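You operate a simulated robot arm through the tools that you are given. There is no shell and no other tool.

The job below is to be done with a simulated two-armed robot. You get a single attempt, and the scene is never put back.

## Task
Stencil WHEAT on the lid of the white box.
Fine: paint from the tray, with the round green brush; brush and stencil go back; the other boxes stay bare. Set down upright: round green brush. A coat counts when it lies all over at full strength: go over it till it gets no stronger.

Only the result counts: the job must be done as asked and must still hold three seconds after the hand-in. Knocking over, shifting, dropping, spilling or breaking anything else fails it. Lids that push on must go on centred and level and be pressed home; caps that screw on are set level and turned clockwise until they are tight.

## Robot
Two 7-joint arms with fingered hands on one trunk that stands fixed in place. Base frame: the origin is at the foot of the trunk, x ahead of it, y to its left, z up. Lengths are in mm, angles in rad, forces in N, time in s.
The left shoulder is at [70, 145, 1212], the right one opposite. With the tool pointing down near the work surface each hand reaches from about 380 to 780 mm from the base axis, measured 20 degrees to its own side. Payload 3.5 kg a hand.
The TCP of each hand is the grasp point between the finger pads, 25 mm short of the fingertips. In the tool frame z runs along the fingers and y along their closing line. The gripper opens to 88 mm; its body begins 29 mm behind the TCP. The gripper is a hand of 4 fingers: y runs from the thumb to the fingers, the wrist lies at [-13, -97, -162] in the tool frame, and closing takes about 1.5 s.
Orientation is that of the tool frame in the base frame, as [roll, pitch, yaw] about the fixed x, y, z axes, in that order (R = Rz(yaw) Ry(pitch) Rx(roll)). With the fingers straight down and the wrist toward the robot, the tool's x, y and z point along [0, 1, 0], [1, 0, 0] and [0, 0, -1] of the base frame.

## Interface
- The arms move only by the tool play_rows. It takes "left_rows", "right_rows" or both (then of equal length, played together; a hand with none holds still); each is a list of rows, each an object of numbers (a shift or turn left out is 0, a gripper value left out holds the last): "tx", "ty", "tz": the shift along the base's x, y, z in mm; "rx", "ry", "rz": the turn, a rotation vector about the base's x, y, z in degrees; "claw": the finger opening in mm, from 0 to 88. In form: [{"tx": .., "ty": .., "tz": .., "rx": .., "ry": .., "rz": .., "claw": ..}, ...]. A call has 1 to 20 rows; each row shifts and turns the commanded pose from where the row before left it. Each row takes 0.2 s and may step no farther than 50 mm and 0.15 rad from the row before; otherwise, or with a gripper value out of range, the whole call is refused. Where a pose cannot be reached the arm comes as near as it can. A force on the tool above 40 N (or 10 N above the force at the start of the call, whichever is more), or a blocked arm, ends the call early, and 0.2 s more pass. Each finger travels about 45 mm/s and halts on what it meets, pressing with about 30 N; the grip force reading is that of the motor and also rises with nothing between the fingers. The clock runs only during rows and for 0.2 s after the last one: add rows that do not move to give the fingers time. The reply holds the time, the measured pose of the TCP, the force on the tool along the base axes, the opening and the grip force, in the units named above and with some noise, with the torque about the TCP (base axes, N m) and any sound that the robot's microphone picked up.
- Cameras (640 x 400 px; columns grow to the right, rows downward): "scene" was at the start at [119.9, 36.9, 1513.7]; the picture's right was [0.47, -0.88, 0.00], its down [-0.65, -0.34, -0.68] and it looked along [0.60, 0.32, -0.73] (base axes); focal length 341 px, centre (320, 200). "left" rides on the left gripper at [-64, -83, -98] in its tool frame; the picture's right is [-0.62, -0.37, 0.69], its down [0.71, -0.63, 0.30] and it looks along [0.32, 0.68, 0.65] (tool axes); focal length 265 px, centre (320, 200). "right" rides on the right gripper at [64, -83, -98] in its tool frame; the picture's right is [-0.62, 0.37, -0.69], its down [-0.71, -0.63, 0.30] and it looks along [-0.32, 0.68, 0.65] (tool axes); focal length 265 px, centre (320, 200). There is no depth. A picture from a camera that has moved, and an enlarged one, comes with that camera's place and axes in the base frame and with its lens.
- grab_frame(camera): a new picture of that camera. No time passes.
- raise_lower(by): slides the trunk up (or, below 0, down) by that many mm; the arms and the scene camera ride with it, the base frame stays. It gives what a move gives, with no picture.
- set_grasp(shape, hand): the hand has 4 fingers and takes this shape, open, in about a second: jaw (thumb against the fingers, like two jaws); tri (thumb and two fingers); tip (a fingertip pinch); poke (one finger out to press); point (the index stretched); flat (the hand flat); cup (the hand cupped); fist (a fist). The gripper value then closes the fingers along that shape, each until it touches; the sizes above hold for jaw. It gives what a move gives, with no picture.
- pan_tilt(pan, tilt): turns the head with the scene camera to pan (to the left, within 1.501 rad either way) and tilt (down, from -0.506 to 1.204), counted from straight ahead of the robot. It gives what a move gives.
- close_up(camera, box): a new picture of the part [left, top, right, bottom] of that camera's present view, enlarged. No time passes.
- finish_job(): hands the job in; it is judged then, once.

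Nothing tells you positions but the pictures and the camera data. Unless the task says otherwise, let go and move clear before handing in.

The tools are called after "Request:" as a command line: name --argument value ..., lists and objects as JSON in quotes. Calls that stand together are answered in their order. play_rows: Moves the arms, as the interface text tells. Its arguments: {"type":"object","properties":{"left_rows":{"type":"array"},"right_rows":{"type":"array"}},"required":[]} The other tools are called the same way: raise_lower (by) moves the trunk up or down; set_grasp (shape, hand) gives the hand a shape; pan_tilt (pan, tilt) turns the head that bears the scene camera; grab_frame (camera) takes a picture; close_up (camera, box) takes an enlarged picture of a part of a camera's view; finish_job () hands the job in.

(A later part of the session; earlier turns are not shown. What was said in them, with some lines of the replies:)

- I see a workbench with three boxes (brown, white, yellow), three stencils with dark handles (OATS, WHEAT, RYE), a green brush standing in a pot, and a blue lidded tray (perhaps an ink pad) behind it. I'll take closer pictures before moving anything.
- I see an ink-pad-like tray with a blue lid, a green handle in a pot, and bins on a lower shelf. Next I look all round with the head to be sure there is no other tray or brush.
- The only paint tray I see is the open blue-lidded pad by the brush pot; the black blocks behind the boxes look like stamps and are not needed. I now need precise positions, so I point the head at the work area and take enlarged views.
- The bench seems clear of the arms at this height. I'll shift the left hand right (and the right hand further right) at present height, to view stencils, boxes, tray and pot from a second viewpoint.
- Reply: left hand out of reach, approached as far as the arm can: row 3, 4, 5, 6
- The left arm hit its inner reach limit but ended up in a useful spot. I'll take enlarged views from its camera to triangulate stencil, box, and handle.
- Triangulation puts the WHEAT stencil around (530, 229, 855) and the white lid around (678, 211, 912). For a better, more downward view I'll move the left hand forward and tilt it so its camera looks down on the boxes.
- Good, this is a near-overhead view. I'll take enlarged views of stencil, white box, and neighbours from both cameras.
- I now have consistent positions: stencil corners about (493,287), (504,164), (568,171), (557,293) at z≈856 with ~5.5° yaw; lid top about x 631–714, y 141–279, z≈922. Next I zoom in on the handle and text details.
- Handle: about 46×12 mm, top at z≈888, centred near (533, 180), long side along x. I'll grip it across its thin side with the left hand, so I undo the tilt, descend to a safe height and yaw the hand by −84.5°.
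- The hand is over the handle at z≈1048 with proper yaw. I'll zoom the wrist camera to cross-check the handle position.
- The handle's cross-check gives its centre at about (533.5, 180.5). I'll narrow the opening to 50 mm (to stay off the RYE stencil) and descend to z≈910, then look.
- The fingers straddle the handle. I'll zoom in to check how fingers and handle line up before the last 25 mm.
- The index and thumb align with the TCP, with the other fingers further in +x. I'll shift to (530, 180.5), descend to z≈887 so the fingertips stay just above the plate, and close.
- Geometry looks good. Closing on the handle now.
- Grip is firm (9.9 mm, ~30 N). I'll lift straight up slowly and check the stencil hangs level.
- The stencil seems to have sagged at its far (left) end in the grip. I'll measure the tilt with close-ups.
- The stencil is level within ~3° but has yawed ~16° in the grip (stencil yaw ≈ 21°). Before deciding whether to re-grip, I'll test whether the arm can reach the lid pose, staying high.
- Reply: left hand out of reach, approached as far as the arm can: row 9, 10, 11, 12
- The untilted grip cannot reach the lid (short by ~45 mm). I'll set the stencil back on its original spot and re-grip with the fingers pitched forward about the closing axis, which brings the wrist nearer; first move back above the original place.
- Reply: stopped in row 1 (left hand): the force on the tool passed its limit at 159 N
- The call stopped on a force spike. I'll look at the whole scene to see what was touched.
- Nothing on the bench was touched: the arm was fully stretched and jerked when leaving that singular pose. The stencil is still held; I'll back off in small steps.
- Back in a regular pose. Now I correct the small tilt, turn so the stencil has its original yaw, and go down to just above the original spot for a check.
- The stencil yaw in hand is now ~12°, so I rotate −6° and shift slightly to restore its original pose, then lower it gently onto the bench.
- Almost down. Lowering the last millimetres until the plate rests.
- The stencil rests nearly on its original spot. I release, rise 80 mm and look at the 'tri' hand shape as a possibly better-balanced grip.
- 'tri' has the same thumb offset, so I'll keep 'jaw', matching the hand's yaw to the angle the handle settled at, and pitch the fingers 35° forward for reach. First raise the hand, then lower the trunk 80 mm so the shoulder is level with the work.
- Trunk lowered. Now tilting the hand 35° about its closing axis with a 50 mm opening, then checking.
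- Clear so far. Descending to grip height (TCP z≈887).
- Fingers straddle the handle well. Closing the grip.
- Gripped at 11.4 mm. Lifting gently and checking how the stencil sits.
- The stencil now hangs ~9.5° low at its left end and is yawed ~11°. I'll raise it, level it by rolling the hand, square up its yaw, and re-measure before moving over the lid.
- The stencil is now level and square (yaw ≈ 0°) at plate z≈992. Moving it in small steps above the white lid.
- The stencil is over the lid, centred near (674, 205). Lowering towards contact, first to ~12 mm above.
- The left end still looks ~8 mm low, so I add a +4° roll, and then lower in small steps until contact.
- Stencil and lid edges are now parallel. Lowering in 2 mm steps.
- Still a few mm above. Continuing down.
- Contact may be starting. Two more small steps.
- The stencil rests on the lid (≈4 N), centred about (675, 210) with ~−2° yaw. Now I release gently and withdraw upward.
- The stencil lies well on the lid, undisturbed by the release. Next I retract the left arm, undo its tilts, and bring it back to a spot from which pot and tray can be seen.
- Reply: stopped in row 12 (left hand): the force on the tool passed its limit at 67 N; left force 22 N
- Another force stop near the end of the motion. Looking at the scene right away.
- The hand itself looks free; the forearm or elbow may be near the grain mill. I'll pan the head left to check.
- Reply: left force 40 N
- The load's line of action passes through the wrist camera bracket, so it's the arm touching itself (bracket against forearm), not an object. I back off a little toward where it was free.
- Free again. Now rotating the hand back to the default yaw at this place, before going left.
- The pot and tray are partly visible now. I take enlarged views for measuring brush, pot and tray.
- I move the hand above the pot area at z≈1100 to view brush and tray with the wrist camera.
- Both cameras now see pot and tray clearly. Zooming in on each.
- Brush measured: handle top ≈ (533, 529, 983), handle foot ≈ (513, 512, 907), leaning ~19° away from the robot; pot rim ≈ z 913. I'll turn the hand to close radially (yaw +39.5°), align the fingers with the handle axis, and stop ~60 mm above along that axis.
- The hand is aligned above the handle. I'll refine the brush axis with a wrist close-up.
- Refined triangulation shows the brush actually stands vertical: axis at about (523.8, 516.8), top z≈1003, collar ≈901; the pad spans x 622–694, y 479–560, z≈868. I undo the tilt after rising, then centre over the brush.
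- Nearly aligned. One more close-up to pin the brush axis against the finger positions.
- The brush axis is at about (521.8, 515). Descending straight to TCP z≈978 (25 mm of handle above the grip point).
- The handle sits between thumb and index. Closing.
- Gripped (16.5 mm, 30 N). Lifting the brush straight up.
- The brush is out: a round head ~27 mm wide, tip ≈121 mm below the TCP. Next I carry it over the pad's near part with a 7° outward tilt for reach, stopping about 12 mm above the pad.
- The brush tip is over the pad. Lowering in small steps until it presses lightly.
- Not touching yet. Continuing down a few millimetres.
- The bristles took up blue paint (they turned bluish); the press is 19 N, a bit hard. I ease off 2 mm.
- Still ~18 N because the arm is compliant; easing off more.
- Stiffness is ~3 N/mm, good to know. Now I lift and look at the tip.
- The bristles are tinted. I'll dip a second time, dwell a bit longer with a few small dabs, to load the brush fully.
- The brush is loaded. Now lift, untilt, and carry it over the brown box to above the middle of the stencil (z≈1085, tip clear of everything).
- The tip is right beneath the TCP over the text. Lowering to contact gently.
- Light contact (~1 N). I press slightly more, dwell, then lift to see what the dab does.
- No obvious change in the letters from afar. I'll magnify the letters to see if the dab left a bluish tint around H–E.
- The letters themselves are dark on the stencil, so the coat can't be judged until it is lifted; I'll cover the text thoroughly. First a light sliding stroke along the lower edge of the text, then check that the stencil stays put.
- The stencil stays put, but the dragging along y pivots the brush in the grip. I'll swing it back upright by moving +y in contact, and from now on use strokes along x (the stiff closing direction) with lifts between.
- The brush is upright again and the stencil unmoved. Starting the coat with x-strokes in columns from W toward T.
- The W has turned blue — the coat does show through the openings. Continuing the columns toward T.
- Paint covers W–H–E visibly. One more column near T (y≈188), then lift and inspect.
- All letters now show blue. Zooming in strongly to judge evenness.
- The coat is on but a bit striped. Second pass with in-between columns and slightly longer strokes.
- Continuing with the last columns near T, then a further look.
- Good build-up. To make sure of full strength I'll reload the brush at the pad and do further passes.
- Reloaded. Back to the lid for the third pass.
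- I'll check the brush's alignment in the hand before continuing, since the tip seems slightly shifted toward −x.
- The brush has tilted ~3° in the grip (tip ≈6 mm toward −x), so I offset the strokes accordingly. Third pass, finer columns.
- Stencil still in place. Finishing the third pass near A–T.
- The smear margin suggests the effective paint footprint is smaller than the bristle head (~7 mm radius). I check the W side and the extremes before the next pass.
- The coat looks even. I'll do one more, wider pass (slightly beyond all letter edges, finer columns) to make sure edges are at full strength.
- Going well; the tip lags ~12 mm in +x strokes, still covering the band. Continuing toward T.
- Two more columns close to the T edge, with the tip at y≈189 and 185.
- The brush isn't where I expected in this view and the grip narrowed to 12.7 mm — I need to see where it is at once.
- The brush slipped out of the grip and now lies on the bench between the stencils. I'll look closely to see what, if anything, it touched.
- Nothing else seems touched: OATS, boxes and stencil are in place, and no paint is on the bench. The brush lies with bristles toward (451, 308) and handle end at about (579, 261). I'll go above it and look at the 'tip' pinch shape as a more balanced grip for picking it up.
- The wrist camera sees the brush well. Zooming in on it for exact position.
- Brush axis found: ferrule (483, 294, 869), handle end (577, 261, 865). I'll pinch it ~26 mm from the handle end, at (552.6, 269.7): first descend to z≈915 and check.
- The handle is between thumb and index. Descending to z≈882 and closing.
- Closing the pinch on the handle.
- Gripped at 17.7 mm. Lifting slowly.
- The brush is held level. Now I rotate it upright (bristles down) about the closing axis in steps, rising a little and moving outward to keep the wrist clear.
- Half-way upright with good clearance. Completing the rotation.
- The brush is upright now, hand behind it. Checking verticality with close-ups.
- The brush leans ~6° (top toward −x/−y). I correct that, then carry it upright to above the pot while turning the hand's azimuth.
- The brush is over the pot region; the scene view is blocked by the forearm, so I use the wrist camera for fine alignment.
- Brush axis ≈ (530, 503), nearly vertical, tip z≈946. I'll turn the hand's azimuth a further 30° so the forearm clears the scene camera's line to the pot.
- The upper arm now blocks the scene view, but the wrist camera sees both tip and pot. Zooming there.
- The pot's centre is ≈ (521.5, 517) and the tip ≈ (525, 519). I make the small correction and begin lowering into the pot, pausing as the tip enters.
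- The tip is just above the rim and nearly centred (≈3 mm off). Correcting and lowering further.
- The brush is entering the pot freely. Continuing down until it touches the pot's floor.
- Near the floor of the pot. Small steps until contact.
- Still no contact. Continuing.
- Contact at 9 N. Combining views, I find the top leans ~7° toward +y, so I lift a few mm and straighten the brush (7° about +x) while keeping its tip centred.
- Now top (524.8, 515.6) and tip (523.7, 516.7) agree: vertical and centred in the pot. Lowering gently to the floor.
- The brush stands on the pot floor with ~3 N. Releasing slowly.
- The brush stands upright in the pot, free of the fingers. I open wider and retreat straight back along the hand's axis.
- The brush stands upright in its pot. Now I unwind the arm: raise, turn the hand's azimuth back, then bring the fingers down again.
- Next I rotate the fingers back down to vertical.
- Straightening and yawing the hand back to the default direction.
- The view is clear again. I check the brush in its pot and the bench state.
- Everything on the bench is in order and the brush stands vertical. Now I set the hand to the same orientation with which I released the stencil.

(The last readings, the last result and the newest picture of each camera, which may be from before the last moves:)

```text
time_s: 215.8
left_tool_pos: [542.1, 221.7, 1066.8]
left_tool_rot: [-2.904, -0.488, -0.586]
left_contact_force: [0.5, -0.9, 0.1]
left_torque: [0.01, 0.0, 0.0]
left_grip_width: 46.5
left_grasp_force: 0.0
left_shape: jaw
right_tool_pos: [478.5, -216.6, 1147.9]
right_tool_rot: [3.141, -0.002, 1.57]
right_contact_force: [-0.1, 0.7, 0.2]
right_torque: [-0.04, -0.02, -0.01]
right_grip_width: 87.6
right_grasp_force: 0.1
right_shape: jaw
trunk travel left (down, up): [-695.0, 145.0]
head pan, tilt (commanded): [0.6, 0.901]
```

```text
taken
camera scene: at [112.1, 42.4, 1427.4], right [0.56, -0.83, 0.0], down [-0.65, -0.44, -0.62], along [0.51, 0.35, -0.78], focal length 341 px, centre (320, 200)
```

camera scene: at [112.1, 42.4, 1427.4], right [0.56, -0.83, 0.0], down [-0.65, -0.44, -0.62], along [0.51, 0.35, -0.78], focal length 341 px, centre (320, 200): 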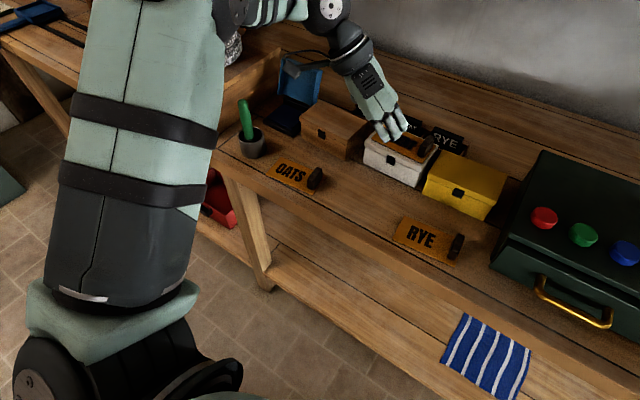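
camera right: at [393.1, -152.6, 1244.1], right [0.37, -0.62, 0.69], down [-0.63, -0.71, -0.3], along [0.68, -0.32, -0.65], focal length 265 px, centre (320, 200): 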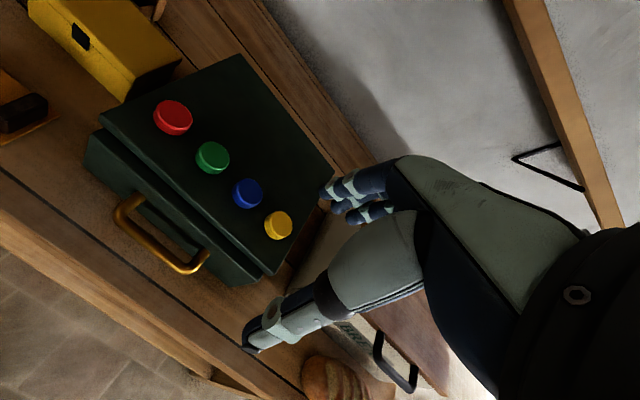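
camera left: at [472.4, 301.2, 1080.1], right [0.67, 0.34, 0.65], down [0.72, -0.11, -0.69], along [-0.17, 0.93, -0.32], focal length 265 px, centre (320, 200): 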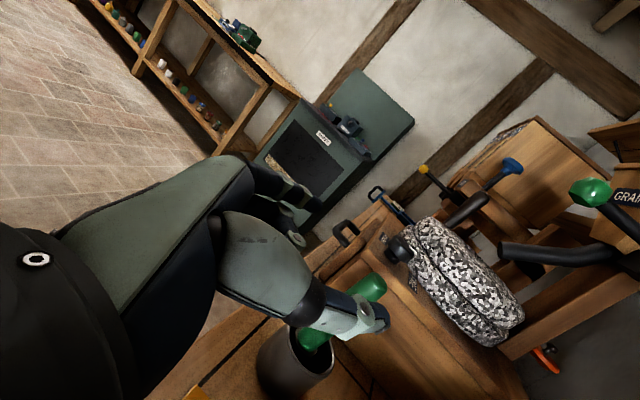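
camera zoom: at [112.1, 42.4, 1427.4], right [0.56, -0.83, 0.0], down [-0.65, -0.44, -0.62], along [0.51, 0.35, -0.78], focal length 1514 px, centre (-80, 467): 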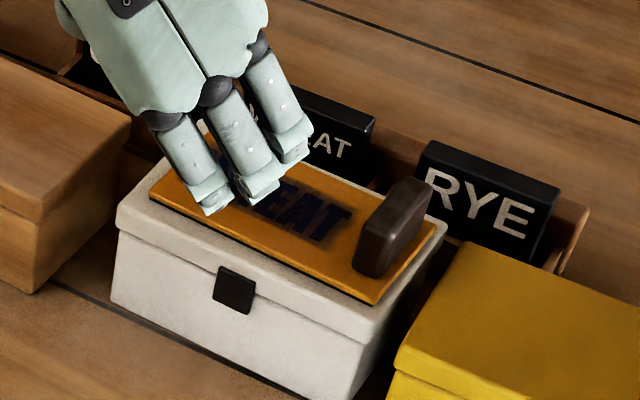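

The stencil hasn't moved during painting. Moving above its handle in small steps.

Request:
play_rows --left_rows '[{"tz": -16}, {"tz": -16}, {"tx": 10, "ty": -5}, {"tx": 11, "ty": -5.4}, {"tx": 11, "ty": -5.4}, {"tx": 11, "ty": -5.4}, {"tx": 11, "ty": -5.4}, {"tx": 11, "ty": -5.4}, {"tx": 11, "ty": -5.4}, {"tx": 11, "ty": -5.4}, {"tx": 11, "ty": -5.4}, {"tx": 11, "ty": -5.4}, {"tx": 10, "ty": -5}, {"tx": 10, "ty": -5}, {}, {}]'

Request:
close_up --camera "scene" --box '[360, 85, 480, 175]'

Request:
grab_frame --camera "left"

```text
time_s: 219.2
left_tool_pos: [670.3, 157.8, 1033.7]
left_tool_rot: [-2.904, -0.488, -0.589]
left_contact_force: [-0.2, 0.9, -0.3]
left_torque: [0.0, 0.02, -0.05]
left_grip_width: 46.2
left_grasp_force: 0.1
left_shape: jaw
right_tool_pos: [476.7, -216.9, 1148.4]
right_tool_rot: [-3.141, 0.0, 1.57]
right_contact_force: [-0.3, 0.7, 0.5]
right_torque: [-0.02, 0.02, 0.0]
right_grip_width: 87.5
right_grasp_force: 0.0
right_shape: jaw
trunk travel left (down, up): [-695.0, 145.0]
head pan, tilt (commanded): [0.6, 0.901]
```

```text
4.44 times, centred on (420, 130) of scene
camera zoom: at [112.0, 42.0, 1427.5], right [0.56, -0.83, 0.0], down [-0.65, -0.44, -0.62], along [0.51, 0.35, -0.78], focal length 1514 px, centre (-124, 511)
```

zoom: 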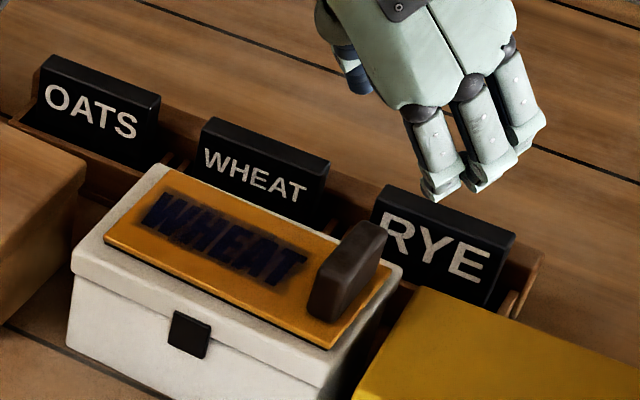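

```text
taken
camera left: at [608.9, 267.7, 1106.3], right [0.06, 0.58, -0.81], down [0.96, 0.18, 0.21], along [0.27, -0.79, -0.55], focal length 265 px, centre (320, 200)
```

left: 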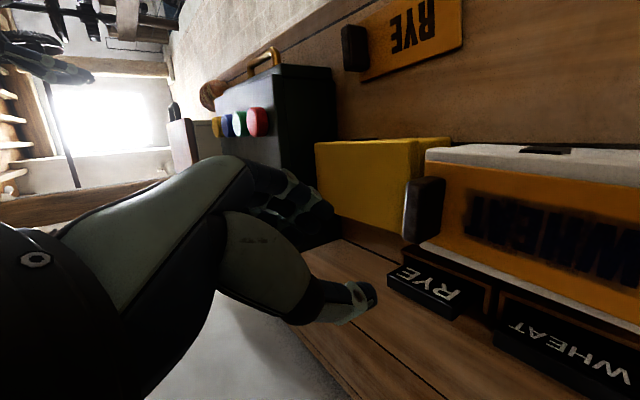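

Positioned above the handle as at release. Descending to grip height.

Request:
play_rows --left_rows '[{"tz": -18}, {"tz": -18}, {"tz": -15}, {"tz": -12}, {"tz": -8}, {"tz": -4}, {}, {}]'

Request:
close_up --camera "scene" --box '[370, 100, 470, 175]'

Request:
close_up --camera "left" --box '[220, 120, 460, 330]'

```text
time_s: 221.0
left_tool_pos: [669.9, 158.6, 960.7]
left_tool_rot: [-2.903, -0.49, -0.59]
left_contact_force: [0.3, 0.7, -0.2]
left_torque: [0.0, -0.03, -0.02]
left_grip_width: 46.3
left_grasp_force: 0.0
left_shape: jaw
right_tool_pos: [477.1, -216.9, 1147.3]
right_tool_rot: [3.141, 0.0, 1.571]
right_contact_force: [0.2, 0.1, 0.4]
right_torque: [-0.05, -0.01, 0.03]
right_grip_width: 87.6
right_grasp_force: 0.0
right_shape: jaw
trunk travel left (down, up): [-695.0, 145.0]
head pan, tilt (commanded): [0.6, 0.901]
```

```text
5.33 times, centred on (420, 138) of scene
camera zoom: at [112.0, 41.9, 1427.5], right [0.56, -0.83, 0.0], down [-0.65, -0.44, -0.62], along [0.51, 0.35, -0.78], focal length 1816 px, centre (-213, 533)
```

zoom: 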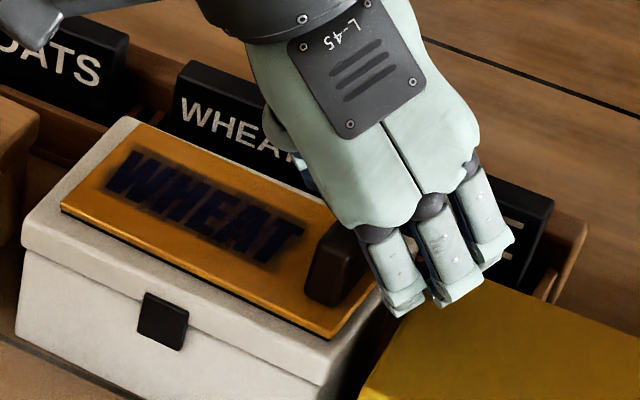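

```text
1.90 times, centred on (340, 225) of left
camera zoom: at [608.2, 268.9, 1030.9], right [0.06, 0.58, -0.81], down [0.96, 0.18, 0.21], along [0.27, -0.79, -0.55], focal length 506 px, centre (282, 152)
```

zoom: 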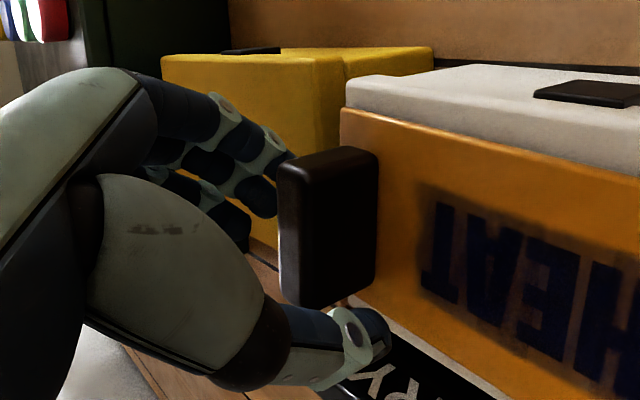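

Good alignment. Two mm lower and close.

Request:
play_rows --left_rows '[{"tz": -2}, {}, {"claw": 30}, {"claw": 20}, {"claw": 12}, {"claw": 5}, {}, {}, {}, {}, {}]'

Request:
close_up --camera "left" --box '[220, 120, 460, 330]'

Request:
close_up --camera "scene" --box '[370, 100, 470, 175]'

```text
time_s: 223.4
left_tool_pos: [670.9, 159.2, 959.5]
left_tool_rot: [-2.903, -0.491, -0.586]
left_contact_force: [2.0, 0.6, 0.7]
left_torque: [-0.03, -0.02, 0.08]
left_grip_width: 12.5
left_grasp_force: 29.7
left_shape: jaw
right_tool_pos: [479.2, -216.4, 1146.8]
right_tool_rot: [3.141, -0.001, 1.572]
right_contact_force: [0.1, 1.1, 0.0]
right_torque: [-0.01, 0.03, 0.02]
right_grip_width: 87.6
right_grasp_force: 0.0
right_shape: jaw
trunk travel left (down, up): [-695.0, 145.0]
head pan, tilt (commanded): [0.6, 0.901]
```

```text
1.90 times, centred on (340, 225) of left
camera zoom: at [609.0, 269.4, 1028.8], right [0.06, 0.58, -0.81], down [0.96, 0.18, 0.21], along [0.27, -0.79, -0.55], focal length 506 px, centre (282, 152)
```

zoom: 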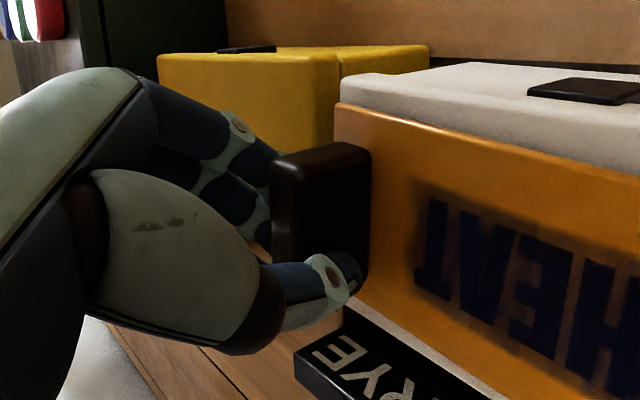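

```text
5.33 times, centred on (420, 138) of scene
camera zoom: at [112.3, 42.1, 1427.4], right [0.56, -0.83, 0.0], down [-0.65, -0.44, -0.62], along [0.51, 0.35, -0.78], focal length 1816 px, centre (-213, 533)
```

zoom: 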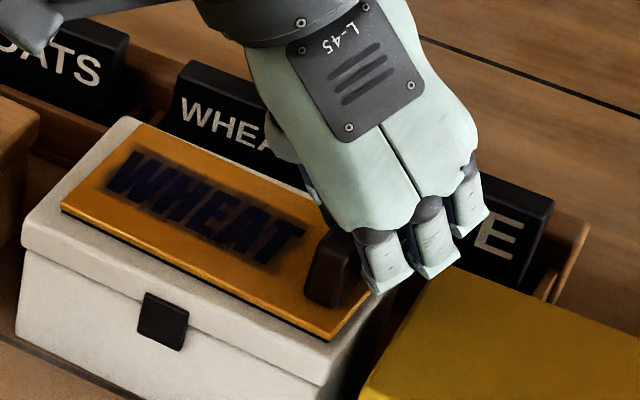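

Gripped (12.5 mm, 30 N), stencil unmoved. Lifting vertically with care.

Request:
play_rows --left_rows '[{"tz": 3}, {"tz": 4}, {"tz": 5}, {"tz": 8}, {"tz": 12}, {"tz": 15}, {"tz": 15}, {}, {}]'

Request:
close_up --camera "scene" --box '[350, 85, 470, 175]'

Request:
grab_frame --camera "left"

```text
time_s: 225.4
left_tool_pos: [670.5, 156.5, 1020.6]
left_tool_rot: [-2.905, -0.489, -0.585]
left_contact_force: [-0.4, -0.6, -3.5]
left_torque: [-0.11, 0.02, 0.0]
left_grip_width: 12.7
left_grasp_force: 30.4
left_shape: jaw
right_tool_pos: [477.8, -216.7, 1148.1]
right_tool_rot: [-3.141, 0.001, 1.571]
right_contact_force: [0.3, 0.2, 0.4]
right_torque: [-0.01, 0.03, 0.0]
right_grip_width: 87.4
right_grasp_force: 0.0
right_shape: jaw
trunk travel left (down, up): [-695.0, 145.0]
head pan, tilt (commanded): [0.6, 0.901]
```

```text
4.44 times, centred on (410, 130) of scene
camera zoom: at [112.8, 42.1, 1427.4], right [0.56, -0.83, 0.0], down [-0.65, -0.44, -0.62], along [0.51, 0.35, -0.78], focal length 1514 px, centre (-80, 511)
```

zoom: 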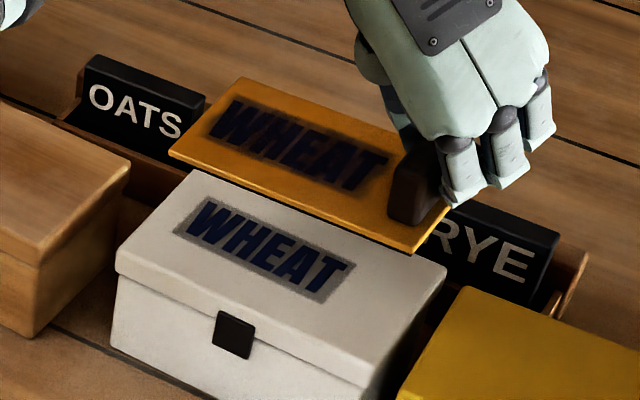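

```text
taken
camera left: at [609.8, 267.7, 1091.1], right [0.06, 0.58, -0.81], down [0.96, 0.18, 0.21], along [0.27, -0.79, -0.55], focal length 265 px, centre (320, 200)
```

left: 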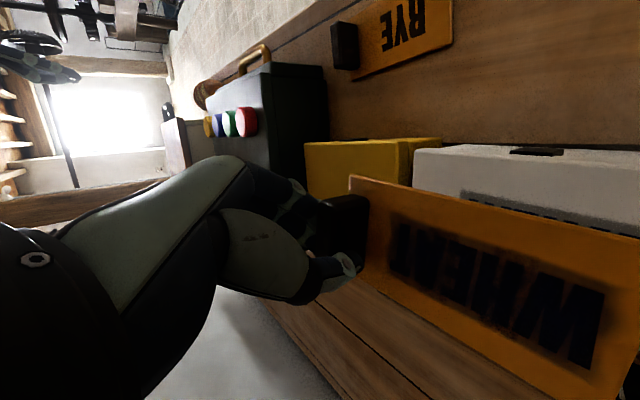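

The lid shows WHEAT in blue. Zooming to inspect the coat.

Request:
close_up --camera "scene" --box '[380, 122, 436, 160]'

Request:
close_up --camera "scene" --box '[388, 128, 412, 146]'

Request:
close_up --camera "scene" --box '[404, 136, 430, 156]'

```text
10.53 times, centred on (408, 141) of scene
camera zoom: at [112.8, 42.1, 1427.4], right [0.56, -0.83, 0.0], down [-0.65, -0.44, -0.62], along [0.51, 0.35, -0.78], focal length 3585 px, centre (-606, 821)
```

zoom: 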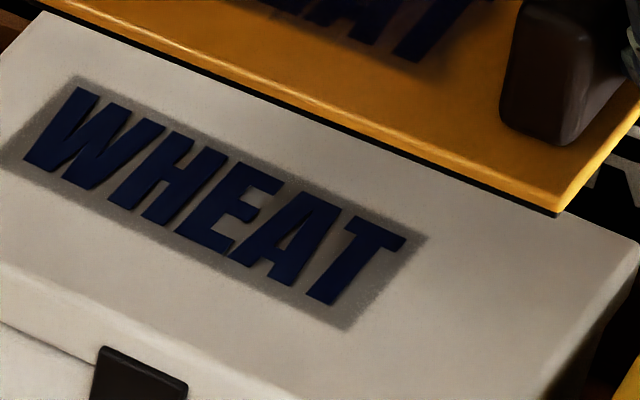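

```text
16.00 times, centred on (400, 137) of scene
camera zoom: at [112.8, 42.1, 1427.4], right [0.56, -0.83, 0.0], down [-0.65, -0.44, -0.62], along [0.51, 0.35, -0.78], focal length 5449 px, centre (-960, 1208)
```

zoom: 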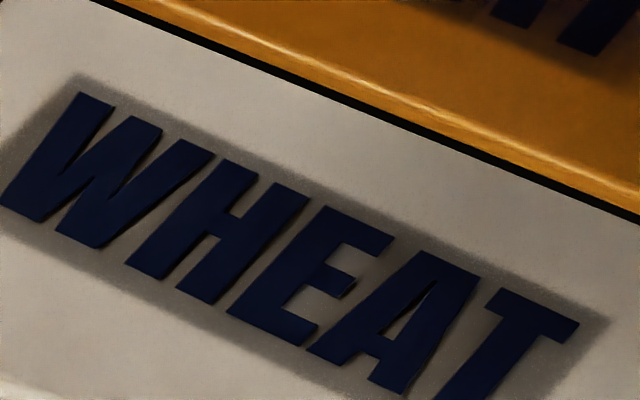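

```text
16.00 times, centred on (417, 146) of scene
camera zoom: at [112.8, 42.1, 1427.4], right [0.56, -0.83, 0.0], down [-0.65, -0.44, -0.62], along [0.51, 0.35, -0.78], focal length 5449 px, centre (-1232, 1064)
```

zoom: 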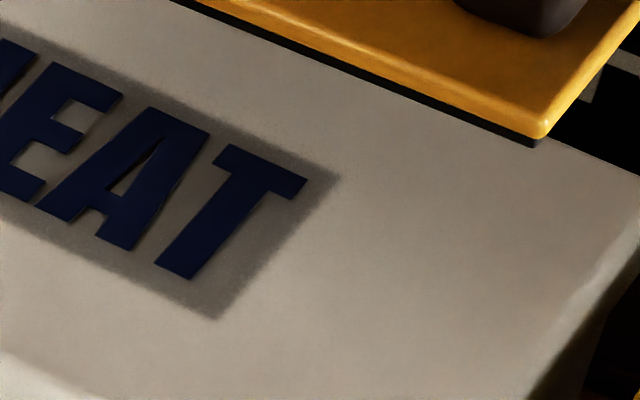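

The print is a uniform, full navy over all five letters. Now I take the stencil back toward its original place, in small steps at safe height.

Request:
play_rows --left_rows '[{"tz": 8}, {"tx": -4}, {"tx": -7, "ty": 1}, {"tx": -10, "ty": 2}, {"tx": -10, "ty": 2}, {"tx": -10, "ty": 2}, {"tx": -10, "ty": 2}, {"tx": -10, "ty": 2}, {"tx": -10, "ty": 2}, {"tx": -10, "ty": 2}, {"tx": -10, "ty": 2}, {"tx": -10, "ty": 2}, {"tx": -10, "ty": 2}, {"tx": -10, "ty": 2}, {"tx": -10, "ty": 2, "rz": 3.2}, {"tx": -6, "ty": 0.2, "rz": 3.3}, {}, {}]'

Request:
grab_frame --camera "scene"

Request:
close_up --camera "scene" --box '[300, 110, 430, 210]'

Request:
grab_frame --camera "left"

```text
time_s: 229.2
left_tool_pos: [533.7, 183.3, 1028.0]
left_tool_rot: [-2.903, -0.49, -0.474]
left_contact_force: [0.1, 0.2, -3.1]
left_torque: [-0.1, 0.0, 0.0]
left_grip_width: 12.4
left_grasp_force: 30.2
left_shape: jaw
right_tool_pos: [478.0, -215.3, 1147.6]
right_tool_rot: [3.141, 0.0, 1.571]
right_contact_force: [0.2, -0.1, 0.4]
right_torque: [0.0, 0.02, -0.01]
right_grip_width: 87.6
right_grasp_force: 0.1
right_shape: jaw
trunk travel left (down, up): [-695.0, 145.0]
head pan, tilt (commanded): [0.6, 0.901]
```

```text
taken
camera scene: at [112.4, 42.1, 1427.4], right [0.56, -0.83, 0.0], down [-0.65, -0.44, -0.62], along [0.51, 0.35, -0.78], focal length 341 px, centre (320, 200)
```

scene: 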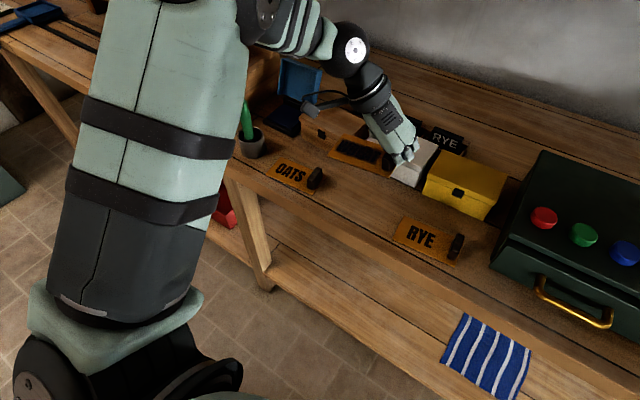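

```text
4.00 times, centred on (365, 160) of scene
camera zoom: at [112.4, 42.1, 1427.4], right [0.56, -0.83, 0.0], down [-0.65, -0.44, -0.62], along [0.51, 0.35, -0.78], focal length 1362 px, centre (140, 360)
```

zoom: 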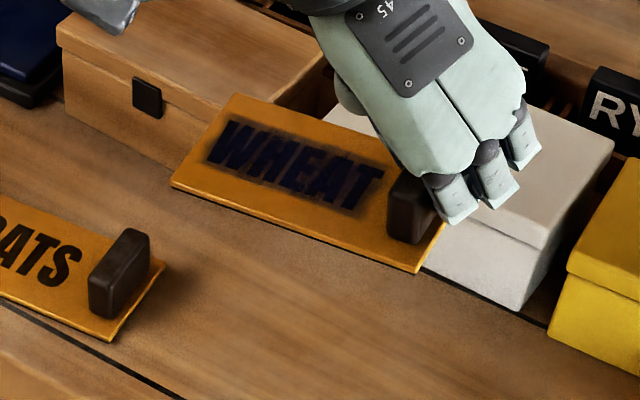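

```text
taken
camera left: at [460.6, 285.7, 1098.5], right [0.0, 0.59, -0.81], down [0.93, 0.29, 0.21], along [0.35, -0.76, -0.55], focal length 265 px, centre (320, 200)
```

left: 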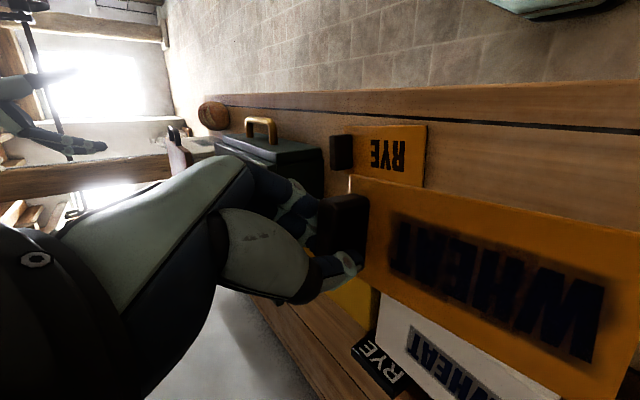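

The stencil is at yaw ≈5.5°, centre ≈ (531, 229) — right over its old spot. Descending.

Request:
play_rows --left_rows '[{"tz": -20}, {"tz": -25}, {"tz": -25}, {"tz": -25}, {"tz": -15}, {"tz": -10}, {}, {}]'

Request:
close_up --camera "scene" --box '[300, 140, 430, 230]'

```text
time_s: 231.0
left_tool_pos: [533.9, 183.0, 907.2]
left_tool_rot: [-2.904, -0.489, -0.476]
left_contact_force: [1.5, 0.8, -2.2]
left_torque: [-0.14, 0.03, 0.04]
left_grip_width: 12.2
left_grasp_force: 29.7
left_shape: jaw
right_tool_pos: [477.8, -215.9, 1147.0]
right_tool_rot: [-3.14, 0.0, 1.571]
right_contact_force: [-0.4, 0.4, 0.1]
right_torque: [0.02, 0.0, 0.02]
right_grip_width: 87.7
right_grasp_force: 0.0
right_shape: jaw
trunk travel left (down, up): [-695.0, 145.0]
head pan, tilt (commanded): [0.6, 0.901]
```

```text
4.44 times, centred on (365, 185) of scene
camera zoom: at [112.4, 42.1, 1427.4], right [0.56, -0.83, 0.0], down [-0.65, -0.44, -0.62], along [0.51, 0.35, -0.78], focal length 1514 px, centre (120, 267)
```

zoom: 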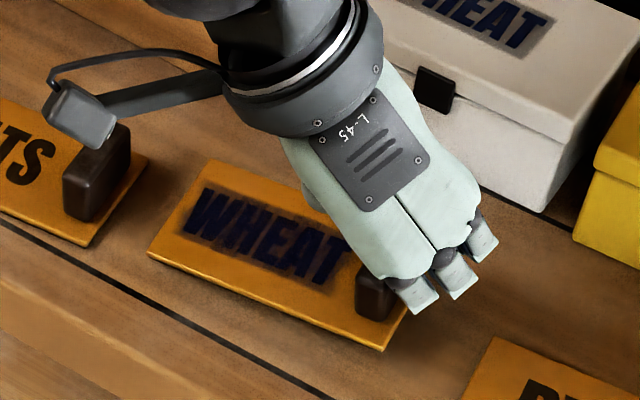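

Well aligned: centre ≈ (529.6, 228.9), yaw ≈5°. Lowering to the bench.

Request:
play_rows --left_rows '[{"tz": -4}, {"tz": -4}, {"tz": -3}, {"tz": -2}, {"tz": -2}, {}, {}]'

Request:
close_up --camera "scene" --box '[300, 140, 430, 230]'

```text
time_s: 232.6
left_tool_pos: [531.7, 182.4, 893.7]
left_tool_rot: [-2.906, -0.49, -0.473]
left_contact_force: [-0.6, 0.5, -2.0]
left_torque: [-0.04, 0.02, 0.0]
left_grip_width: 12.6
left_grasp_force: 30.2
left_shape: jaw
right_tool_pos: [476.4, -216.8, 1147.2]
right_tool_rot: [-3.141, 0.0, 1.571]
right_contact_force: [0.6, 0.0, 0.1]
right_torque: [-0.01, -0.02, 0.0]
right_grip_width: 87.7
right_grasp_force: 0.1
right_shape: jaw
trunk travel left (down, up): [-695.0, 145.0]
head pan, tilt (commanded): [0.6, 0.901]
```

```text
4.44 times, centred on (365, 185) of scene
camera zoom: at [112.4, 42.0, 1427.4], right [0.56, -0.83, 0.0], down [-0.65, -0.44, -0.62], along [0.51, 0.35, -0.78], focal length 1514 px, centre (120, 267)
```

zoom: 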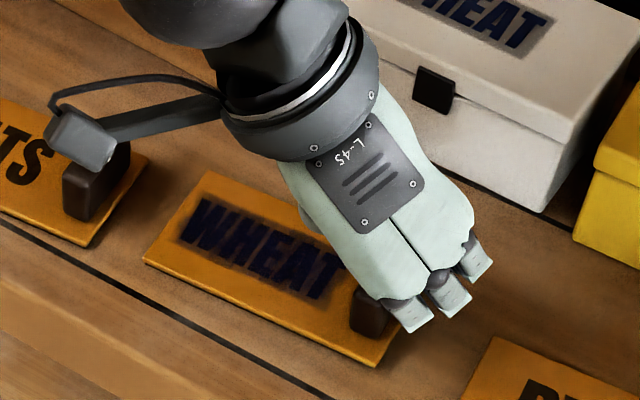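

Very close to the original corners (≈2 mm). I nudge by (−0.8, −2.1) and lower until it rests.

Request:
play_rows --left_rows '[{"tx": -0.8, "ty": -2.1}, {"tz": -1.5}, {"tz": -1}, {"tz": -1}, {}, {}]'

```text
time_s: 234.0
left_tool_pos: [533.5, 180.9, 890.0]
left_tool_rot: [-2.904, -0.488, -0.476]
left_contact_force: [0.4, -0.9, -2.0]
left_torque: [-0.01, 0.07, -0.01]
left_grip_width: 12.0
left_grasp_force: 30.0
left_shape: jaw
right_tool_pos: [478.1, -216.6, 1147.8]
right_tool_rot: [-3.141, 0.0, 1.571]
right_contact_force: [0.3, -0.5, -0.9]
right_torque: [0.02, -0.01, -0.01]
right_grip_width: 87.6
right_grasp_force: 0.1
right_shape: jaw
trunk travel left (down, up): [-695.0, 145.0]
head pan, tilt (commanded): [0.6, 0.901]
```

Request:
play_rows --left_rows '[{"tz": -1}, {"tz": -1}, {}, {}]'

Request:
close_up --camera "scene" --box '[300, 140, 430, 230]'

```text
time_s: 235.0
left_tool_pos: [532.0, 179.6, 888.8]
left_tool_rot: [-2.903, -0.492, -0.474]
left_contact_force: [0.1, 0.2, 6.8]
left_torque: [-0.04, -0.05, 0.03]
left_grip_width: 12.4
left_grasp_force: 29.4
left_shape: jaw
right_tool_pos: [476.0, -216.2, 1147.1]
right_tool_rot: [3.141, -0.001, 1.569]
right_contact_force: [0.2, 0.7, 0.0]
right_torque: [-0.03, -0.03, -0.01]
right_grip_width: 87.7
right_grasp_force: 0.1
right_shape: jaw
trunk travel left (down, up): [-695.0, 145.0]
head pan, tilt (commanded): [0.6, 0.901]
```

```text
4.44 times, centred on (365, 185) of scene
camera zoom: at [111.0, 41.6, 1427.6], right [0.56, -0.83, 0.0], down [-0.65, -0.44, -0.62], along [0.51, 0.35, -0.78], focal length 1514 px, centre (120, 267)
```

zoom: 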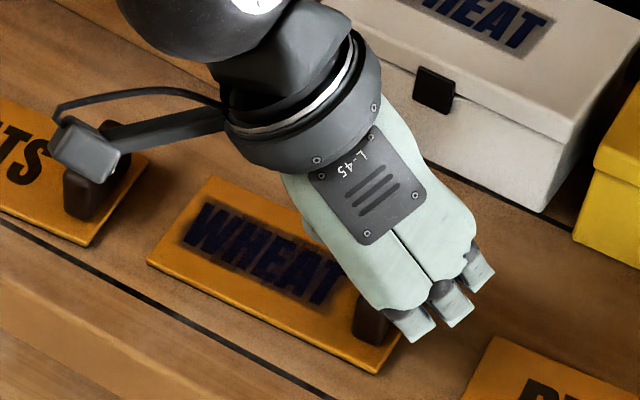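

The stencil rests at its original spot (within ~2 mm). Releasing and rising.

Request:
play_rows --left_rows '[{"tz": 1}, {"claw": 15}, {"claw": 20}, {"claw": 28}, {"claw": 36}, {"claw": 44}, {}, {"tz": 4}, {"tz": 10}, {"tz": 15}, {"tz": 25}, {"tz": 30}, {"tz": 30}, {}]'

Request:
close_up --camera "scene" --box '[300, 140, 430, 230]'

Request:
grab_frame --camera "scene"

```text
time_s: 238.0
left_tool_pos: [533.2, 184.1, 1004.0]
left_tool_rot: [-2.903, -0.49, -0.475]
left_contact_force: [-0.5, 0.5, 0.3]
left_torque: [0.0, -0.01, -0.02]
left_grip_width: 43.4
left_grasp_force: 0.0
left_shape: jaw
right_tool_pos: [478.0, -216.7, 1148.1]
right_tool_rot: [3.141, 0.0, 1.57]
right_contact_force: [0.2, 0.1, 0.3]
right_torque: [0.01, 0.02, -0.01]
right_grip_width: 87.6
right_grasp_force: 0.1
right_shape: jaw
trunk travel left (down, up): [-695.0, 145.0]
head pan, tilt (commanded): [0.6, 0.901]
```

```text
4.44 times, centred on (365, 185) of scene
camera zoom: at [112.4, 42.0, 1427.4], right [0.56, -0.83, 0.0], down [-0.65, -0.44, -0.62], along [0.51, 0.35, -0.78], focal length 1514 px, centre (120, 267)
```

zoom: 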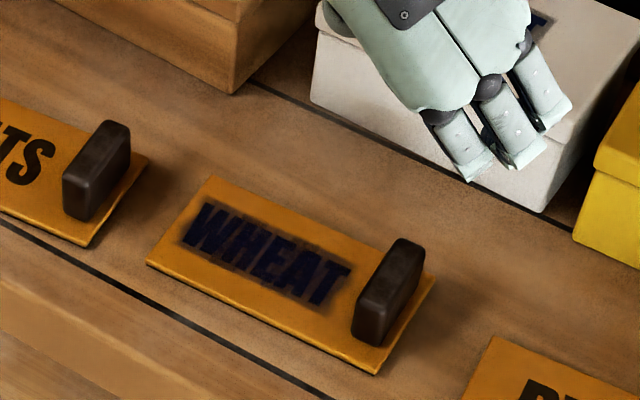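

```text
taken
camera scene: at [112.4, 42.0, 1427.4], right [0.56, -0.83, 0.0], down [-0.65, -0.44, -0.62], along [0.51, 0.35, -0.78], focal length 341 px, centre (320, 200)
```

scene: 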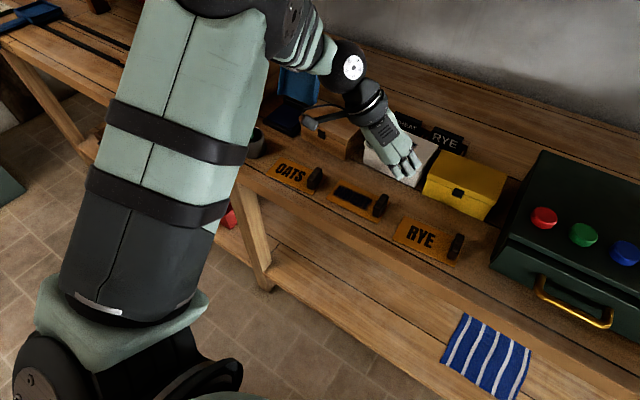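

The stencil is back. Now I retract the left arm along the known-good path and return it to a neutral orientation.

Request:
play_rows --left_rows '[{"tz": 20}, {"tz": 20, "tx": 4}, {"tz": 22, "tx": 4, "ty": 8}, {"rx": -2, "ty": 8}, {"rx": -2, "ty": 8}, {"rz": 4.3, "ty": 8}, {"rx": -3.1, "ry": -0.6, "ty": 5}, {"rx": -3.1, "ry": -0.6}, {"rx": -3.1, "ry": -0.6}, {"rx": 1.9, "ry": 6.73}, {"rx": 1.9, "ry": 6.73}, {"rx": 1.9, "ry": 6.73}, {"rx": 1.9, "ry": 6.73}, {"rx": 1.9, "ry": 6.73}, {}]'

Request:
play_rows --left_rows '[{"rz": 8.2, "ty": 4}, {"rz": 8.2, "ty": 4}, {"rz": 8.2, "ty": 4}, {"rz": 8.2, "ty": 4}, {"rz": 8.2, "ty": 4}, {"rz": 8.2, "ty": 4}, {"rz": 8.2, "ty": 4}, {"rz": 8.2, "ty": 4}, {"rz": 8.2, "ty": 4}, {"rz": 8.2, "ty": 4}, {"rz": 8.2, "ty": 4}, {"rz": 8.2, "ty": 4}, {"rz": 7.6}, {}]'

Request:
grab_frame --camera "scene"

```text
time_s: 241.2
left_tool_pos: [541.4, 219.2, 1064.5]
left_tool_rot: [3.138, 0.011, -0.272]
left_contact_force: [-1.1, -1.2, -1.7]
left_torque: [0.08, -0.15, 0.14]
left_grip_width: 43.5
left_grasp_force: 0.0
left_shape: jaw
right_tool_pos: [477.4, -216.2, 1147.2]
right_tool_rot: [3.141, 0.0, 1.572]
right_contact_force: [0.4, 0.7, 0.3]
right_torque: [0.02, 0.0, 0.02]
right_grip_width: 87.7
right_grasp_force: 0.0
right_shape: jaw
trunk travel left (down, up): [-695.0, 145.0]
head pan, tilt (commanded): [0.6, 0.901]
```

```text
time_s: 244.2
left_tool_pos: [541.5, 266.0, 1064.3]
left_tool_rot: [3.138, 0.009, 1.579]
left_contact_force: [-0.8, -0.3, -0.4]
left_torque: [0.03, 0.0, -0.01]
left_grip_width: 43.7
left_grasp_force: 0.0
left_shape: jaw
right_tool_pos: [477.4, -216.0, 1146.7]
right_tool_rot: [3.141, 0.001, 1.571]
right_contact_force: [0.5, -0.3, -0.5]
right_torque: [0.0, -0.01, 0.01]
right_grip_width: 87.6
right_grasp_force: 0.1
right_shape: jaw
trunk travel left (down, up): [-695.0, 145.0]
head pan, tilt (commanded): [0.6, 0.901]
```

```text
taken
camera scene: at [112.0, 42.4, 1427.4], right [0.56, -0.83, 0.0], down [-0.65, -0.44, -0.62], along [0.51, 0.35, -0.78], focal length 341 px, centre (320, 200)
```

scene: 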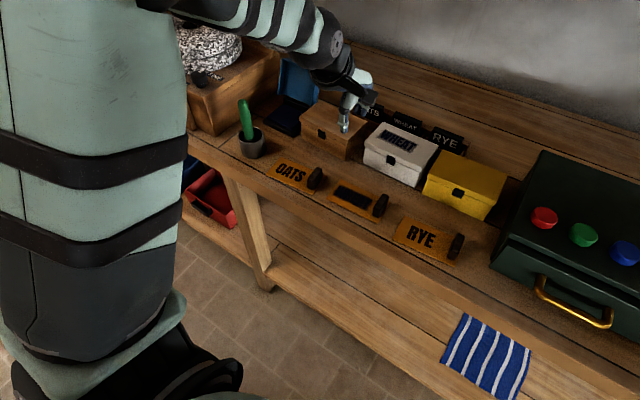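

Arm is clear of the work. I move it back near its starting place and then do a final visual inspection.

Request:
play_rows --left_rows '[{"tz": 25}, {"tz": 25}, {"tz": 20, "ty": 25, "tx": -10}, {"tz": 10, "ty": 30, "tx": -25}, {"ty": 30, "tx": -30}, {"ty": 30, "tx": -30}, {"ty": 25, "tx": -30}, {"tx": -20}, {}, {}]'

Request:
grab_frame --camera "scene"

Request:
close_up --camera "scene" --box '[350, 100, 470, 190]'

Request:
close_up --camera "scene" --box '[210, 50, 350, 165]'

Request:
close_up --camera "scene" --box '[250, 140, 480, 280]'

```text
time_s: 246.4
left_tool_pos: [394.7, 404.2, 1144.5]
left_tool_rot: [3.138, 0.01, 1.577]
left_contact_force: [0.7, 0.9, -0.5]
left_torque: [-0.02, 0.01, 0.01]
left_grip_width: 43.6
left_grasp_force: 0.1
left_shape: jaw
right_tool_pos: [478.0, -215.3, 1147.9]
right_tool_rot: [-3.141, 0.0, 1.571]
right_contact_force: [-0.1, 0.3, 0.3]
right_torque: [0.02, -0.01, 0.03]
right_grip_width: 87.5
right_grasp_force: 0.0
right_shape: jaw
trunk travel left (down, up): [-695.0, 145.0]
head pan, tilt (commanded): [0.6, 0.901]
```

```text
taken
camera scene: at [111.7, 42.3, 1427.5], right [0.56, -0.83, 0.0], down [-0.65, -0.44, -0.62], along [0.51, 0.35, -0.78], focal length 341 px, centre (320, 200)
```

scene: 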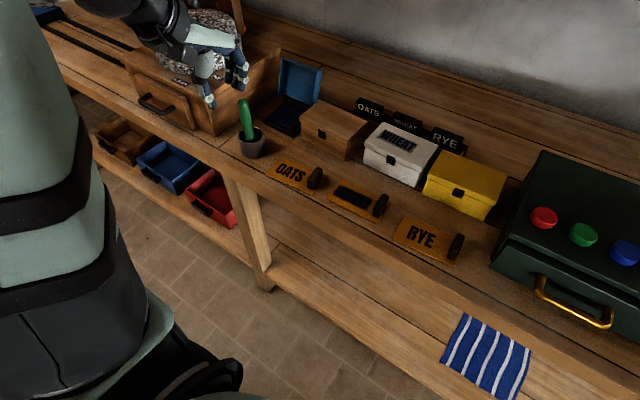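

```text
4.44 times, centred on (410, 145) of scene
camera zoom: at [111.7, 42.3, 1427.5], right [0.56, -0.83, 0.0], down [-0.65, -0.44, -0.62], along [0.51, 0.35, -0.78], focal length 1514 px, centre (-80, 444)
```

zoom: 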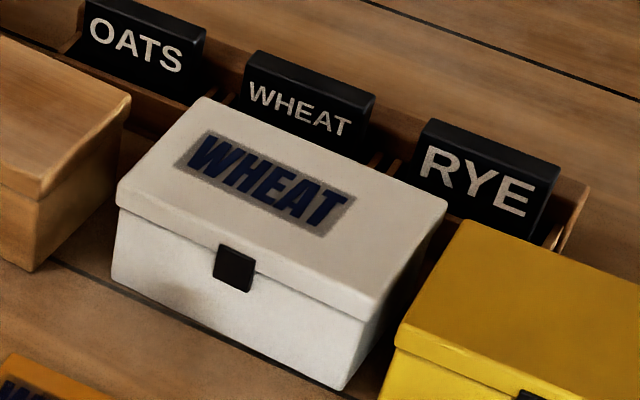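

```text
3.48 times, centred on (280, 108) of scene
camera zoom: at [111.7, 42.3, 1427.5], right [0.56, -0.83, 0.0], down [-0.65, -0.44, -0.62], along [0.51, 0.35, -0.78], focal length 1184 px, centre (459, 522)
```

zoom: 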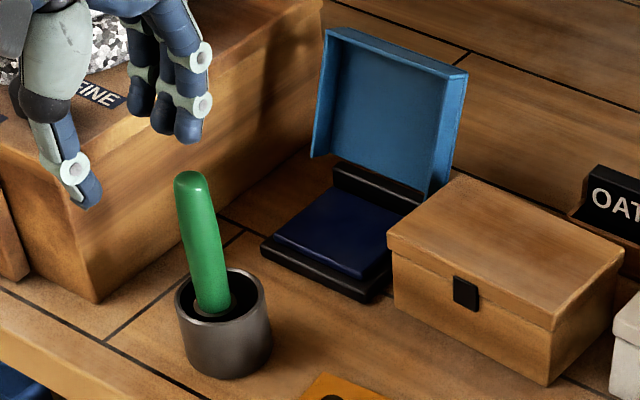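

```text
2.78 times, centred on (365, 210) of scene
camera zoom: at [111.7, 42.3, 1427.5], right [0.56, -0.83, 0.0], down [-0.65, -0.44, -0.62], along [0.51, 0.35, -0.78], focal length 948 px, centre (195, 172)
```

zoom: 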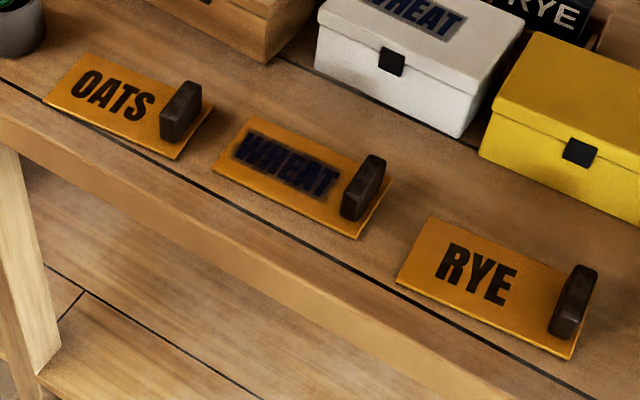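

Everything is back in place. One last close look at the print for evenness.

Request:
close_up --camera "scene" --box '[380, 122, 420, 150]'

Request:
close_up --camera "scene" --box '[400, 130, 424, 147]'

Request:
close_up --camera "scene" --box '[383, 124, 407, 141]'

```text
14.29 times, centred on (400, 136) of scene
camera zoom: at [111.7, 42.3, 1427.5], right [0.56, -0.83, 0.0], down [-0.65, -0.44, -0.62], along [0.51, 0.35, -0.78], focal length 4865 px, centre (-823, 1114)
```

zoom: 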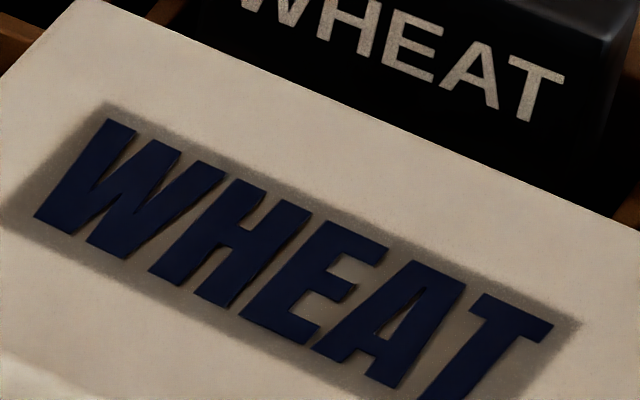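

```text
16.00 times, centred on (412, 138) of scene
camera zoom: at [111.7, 42.3, 1427.5], right [0.56, -0.83, 0.0], down [-0.65, -0.44, -0.62], along [0.51, 0.35, -0.78], focal length 5449 px, centre (-1152, 1184)
```

zoom: 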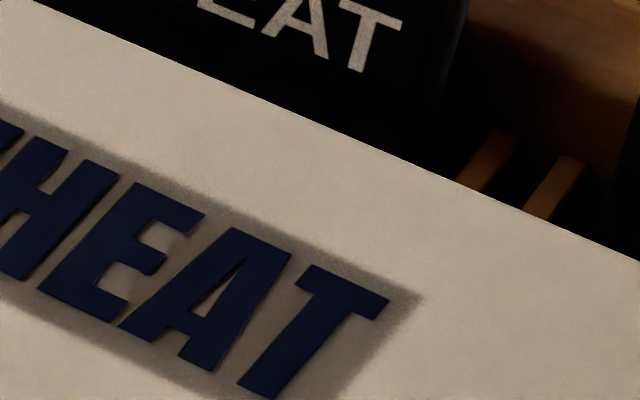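

```text
16.00 times, centred on (395, 132) of scene
camera zoom: at [111.7, 42.3, 1427.5], right [0.56, -0.83, 0.0], down [-0.65, -0.44, -0.62], along [0.51, 0.35, -0.78], focal length 5449 px, centre (-880, 1280)
```

zoom: 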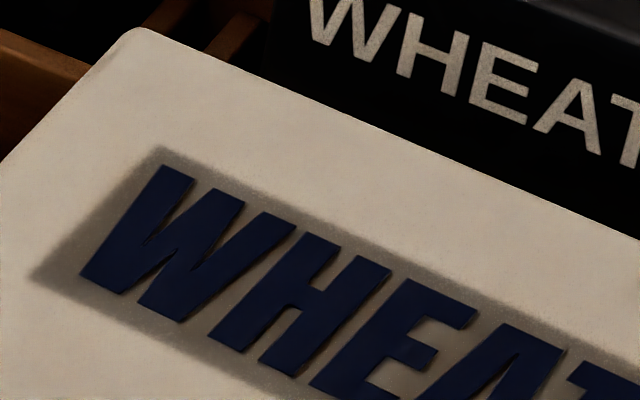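

WHEAT is stencilled on the white box lid in even, dark navy. The round green brush is upright in its pot, the stencil is back in its place to within about 2 mm, and both hands are empty and clear. The brush slipped out of the grip once while I was painting; it left no paint on the bench and knocked nothing. I'm handing in now.

Request:
finish_job

```text
The job is handed in.
```

I stencilled WHEAT on the lid of the white box in navy. The coat looks even over all five letters in the close-ups. I went over it four times, loading the brush twice from the tray, and it stopped getting visibly stronger.

- **Brush:** the round green brush stands upright in its pot again.
- **Stencil:** the WHEAT stencil is back at its old spot, within about 2 mm by my measurement. Some paint is left on its face around the letters.
- **Other boxes:** the brown and yellow boxes have no paint on them, and I saw nothing else out of place.

- **Brush dropped:** it slipped out of the grip once near the end of the painting and fell on the bench. I saw no paint on the bench and nothing knocked. I picked it up and put it back in the pot.
- **Off-centre print:** the word sits about 14 mm left of the middle of the lid and is turned about 2°.
- **Grey patch:** the close-ups show a faint grey rectangle around the letters on the lid. I took it for a rendering effect, but I could not rule out a light smudge.
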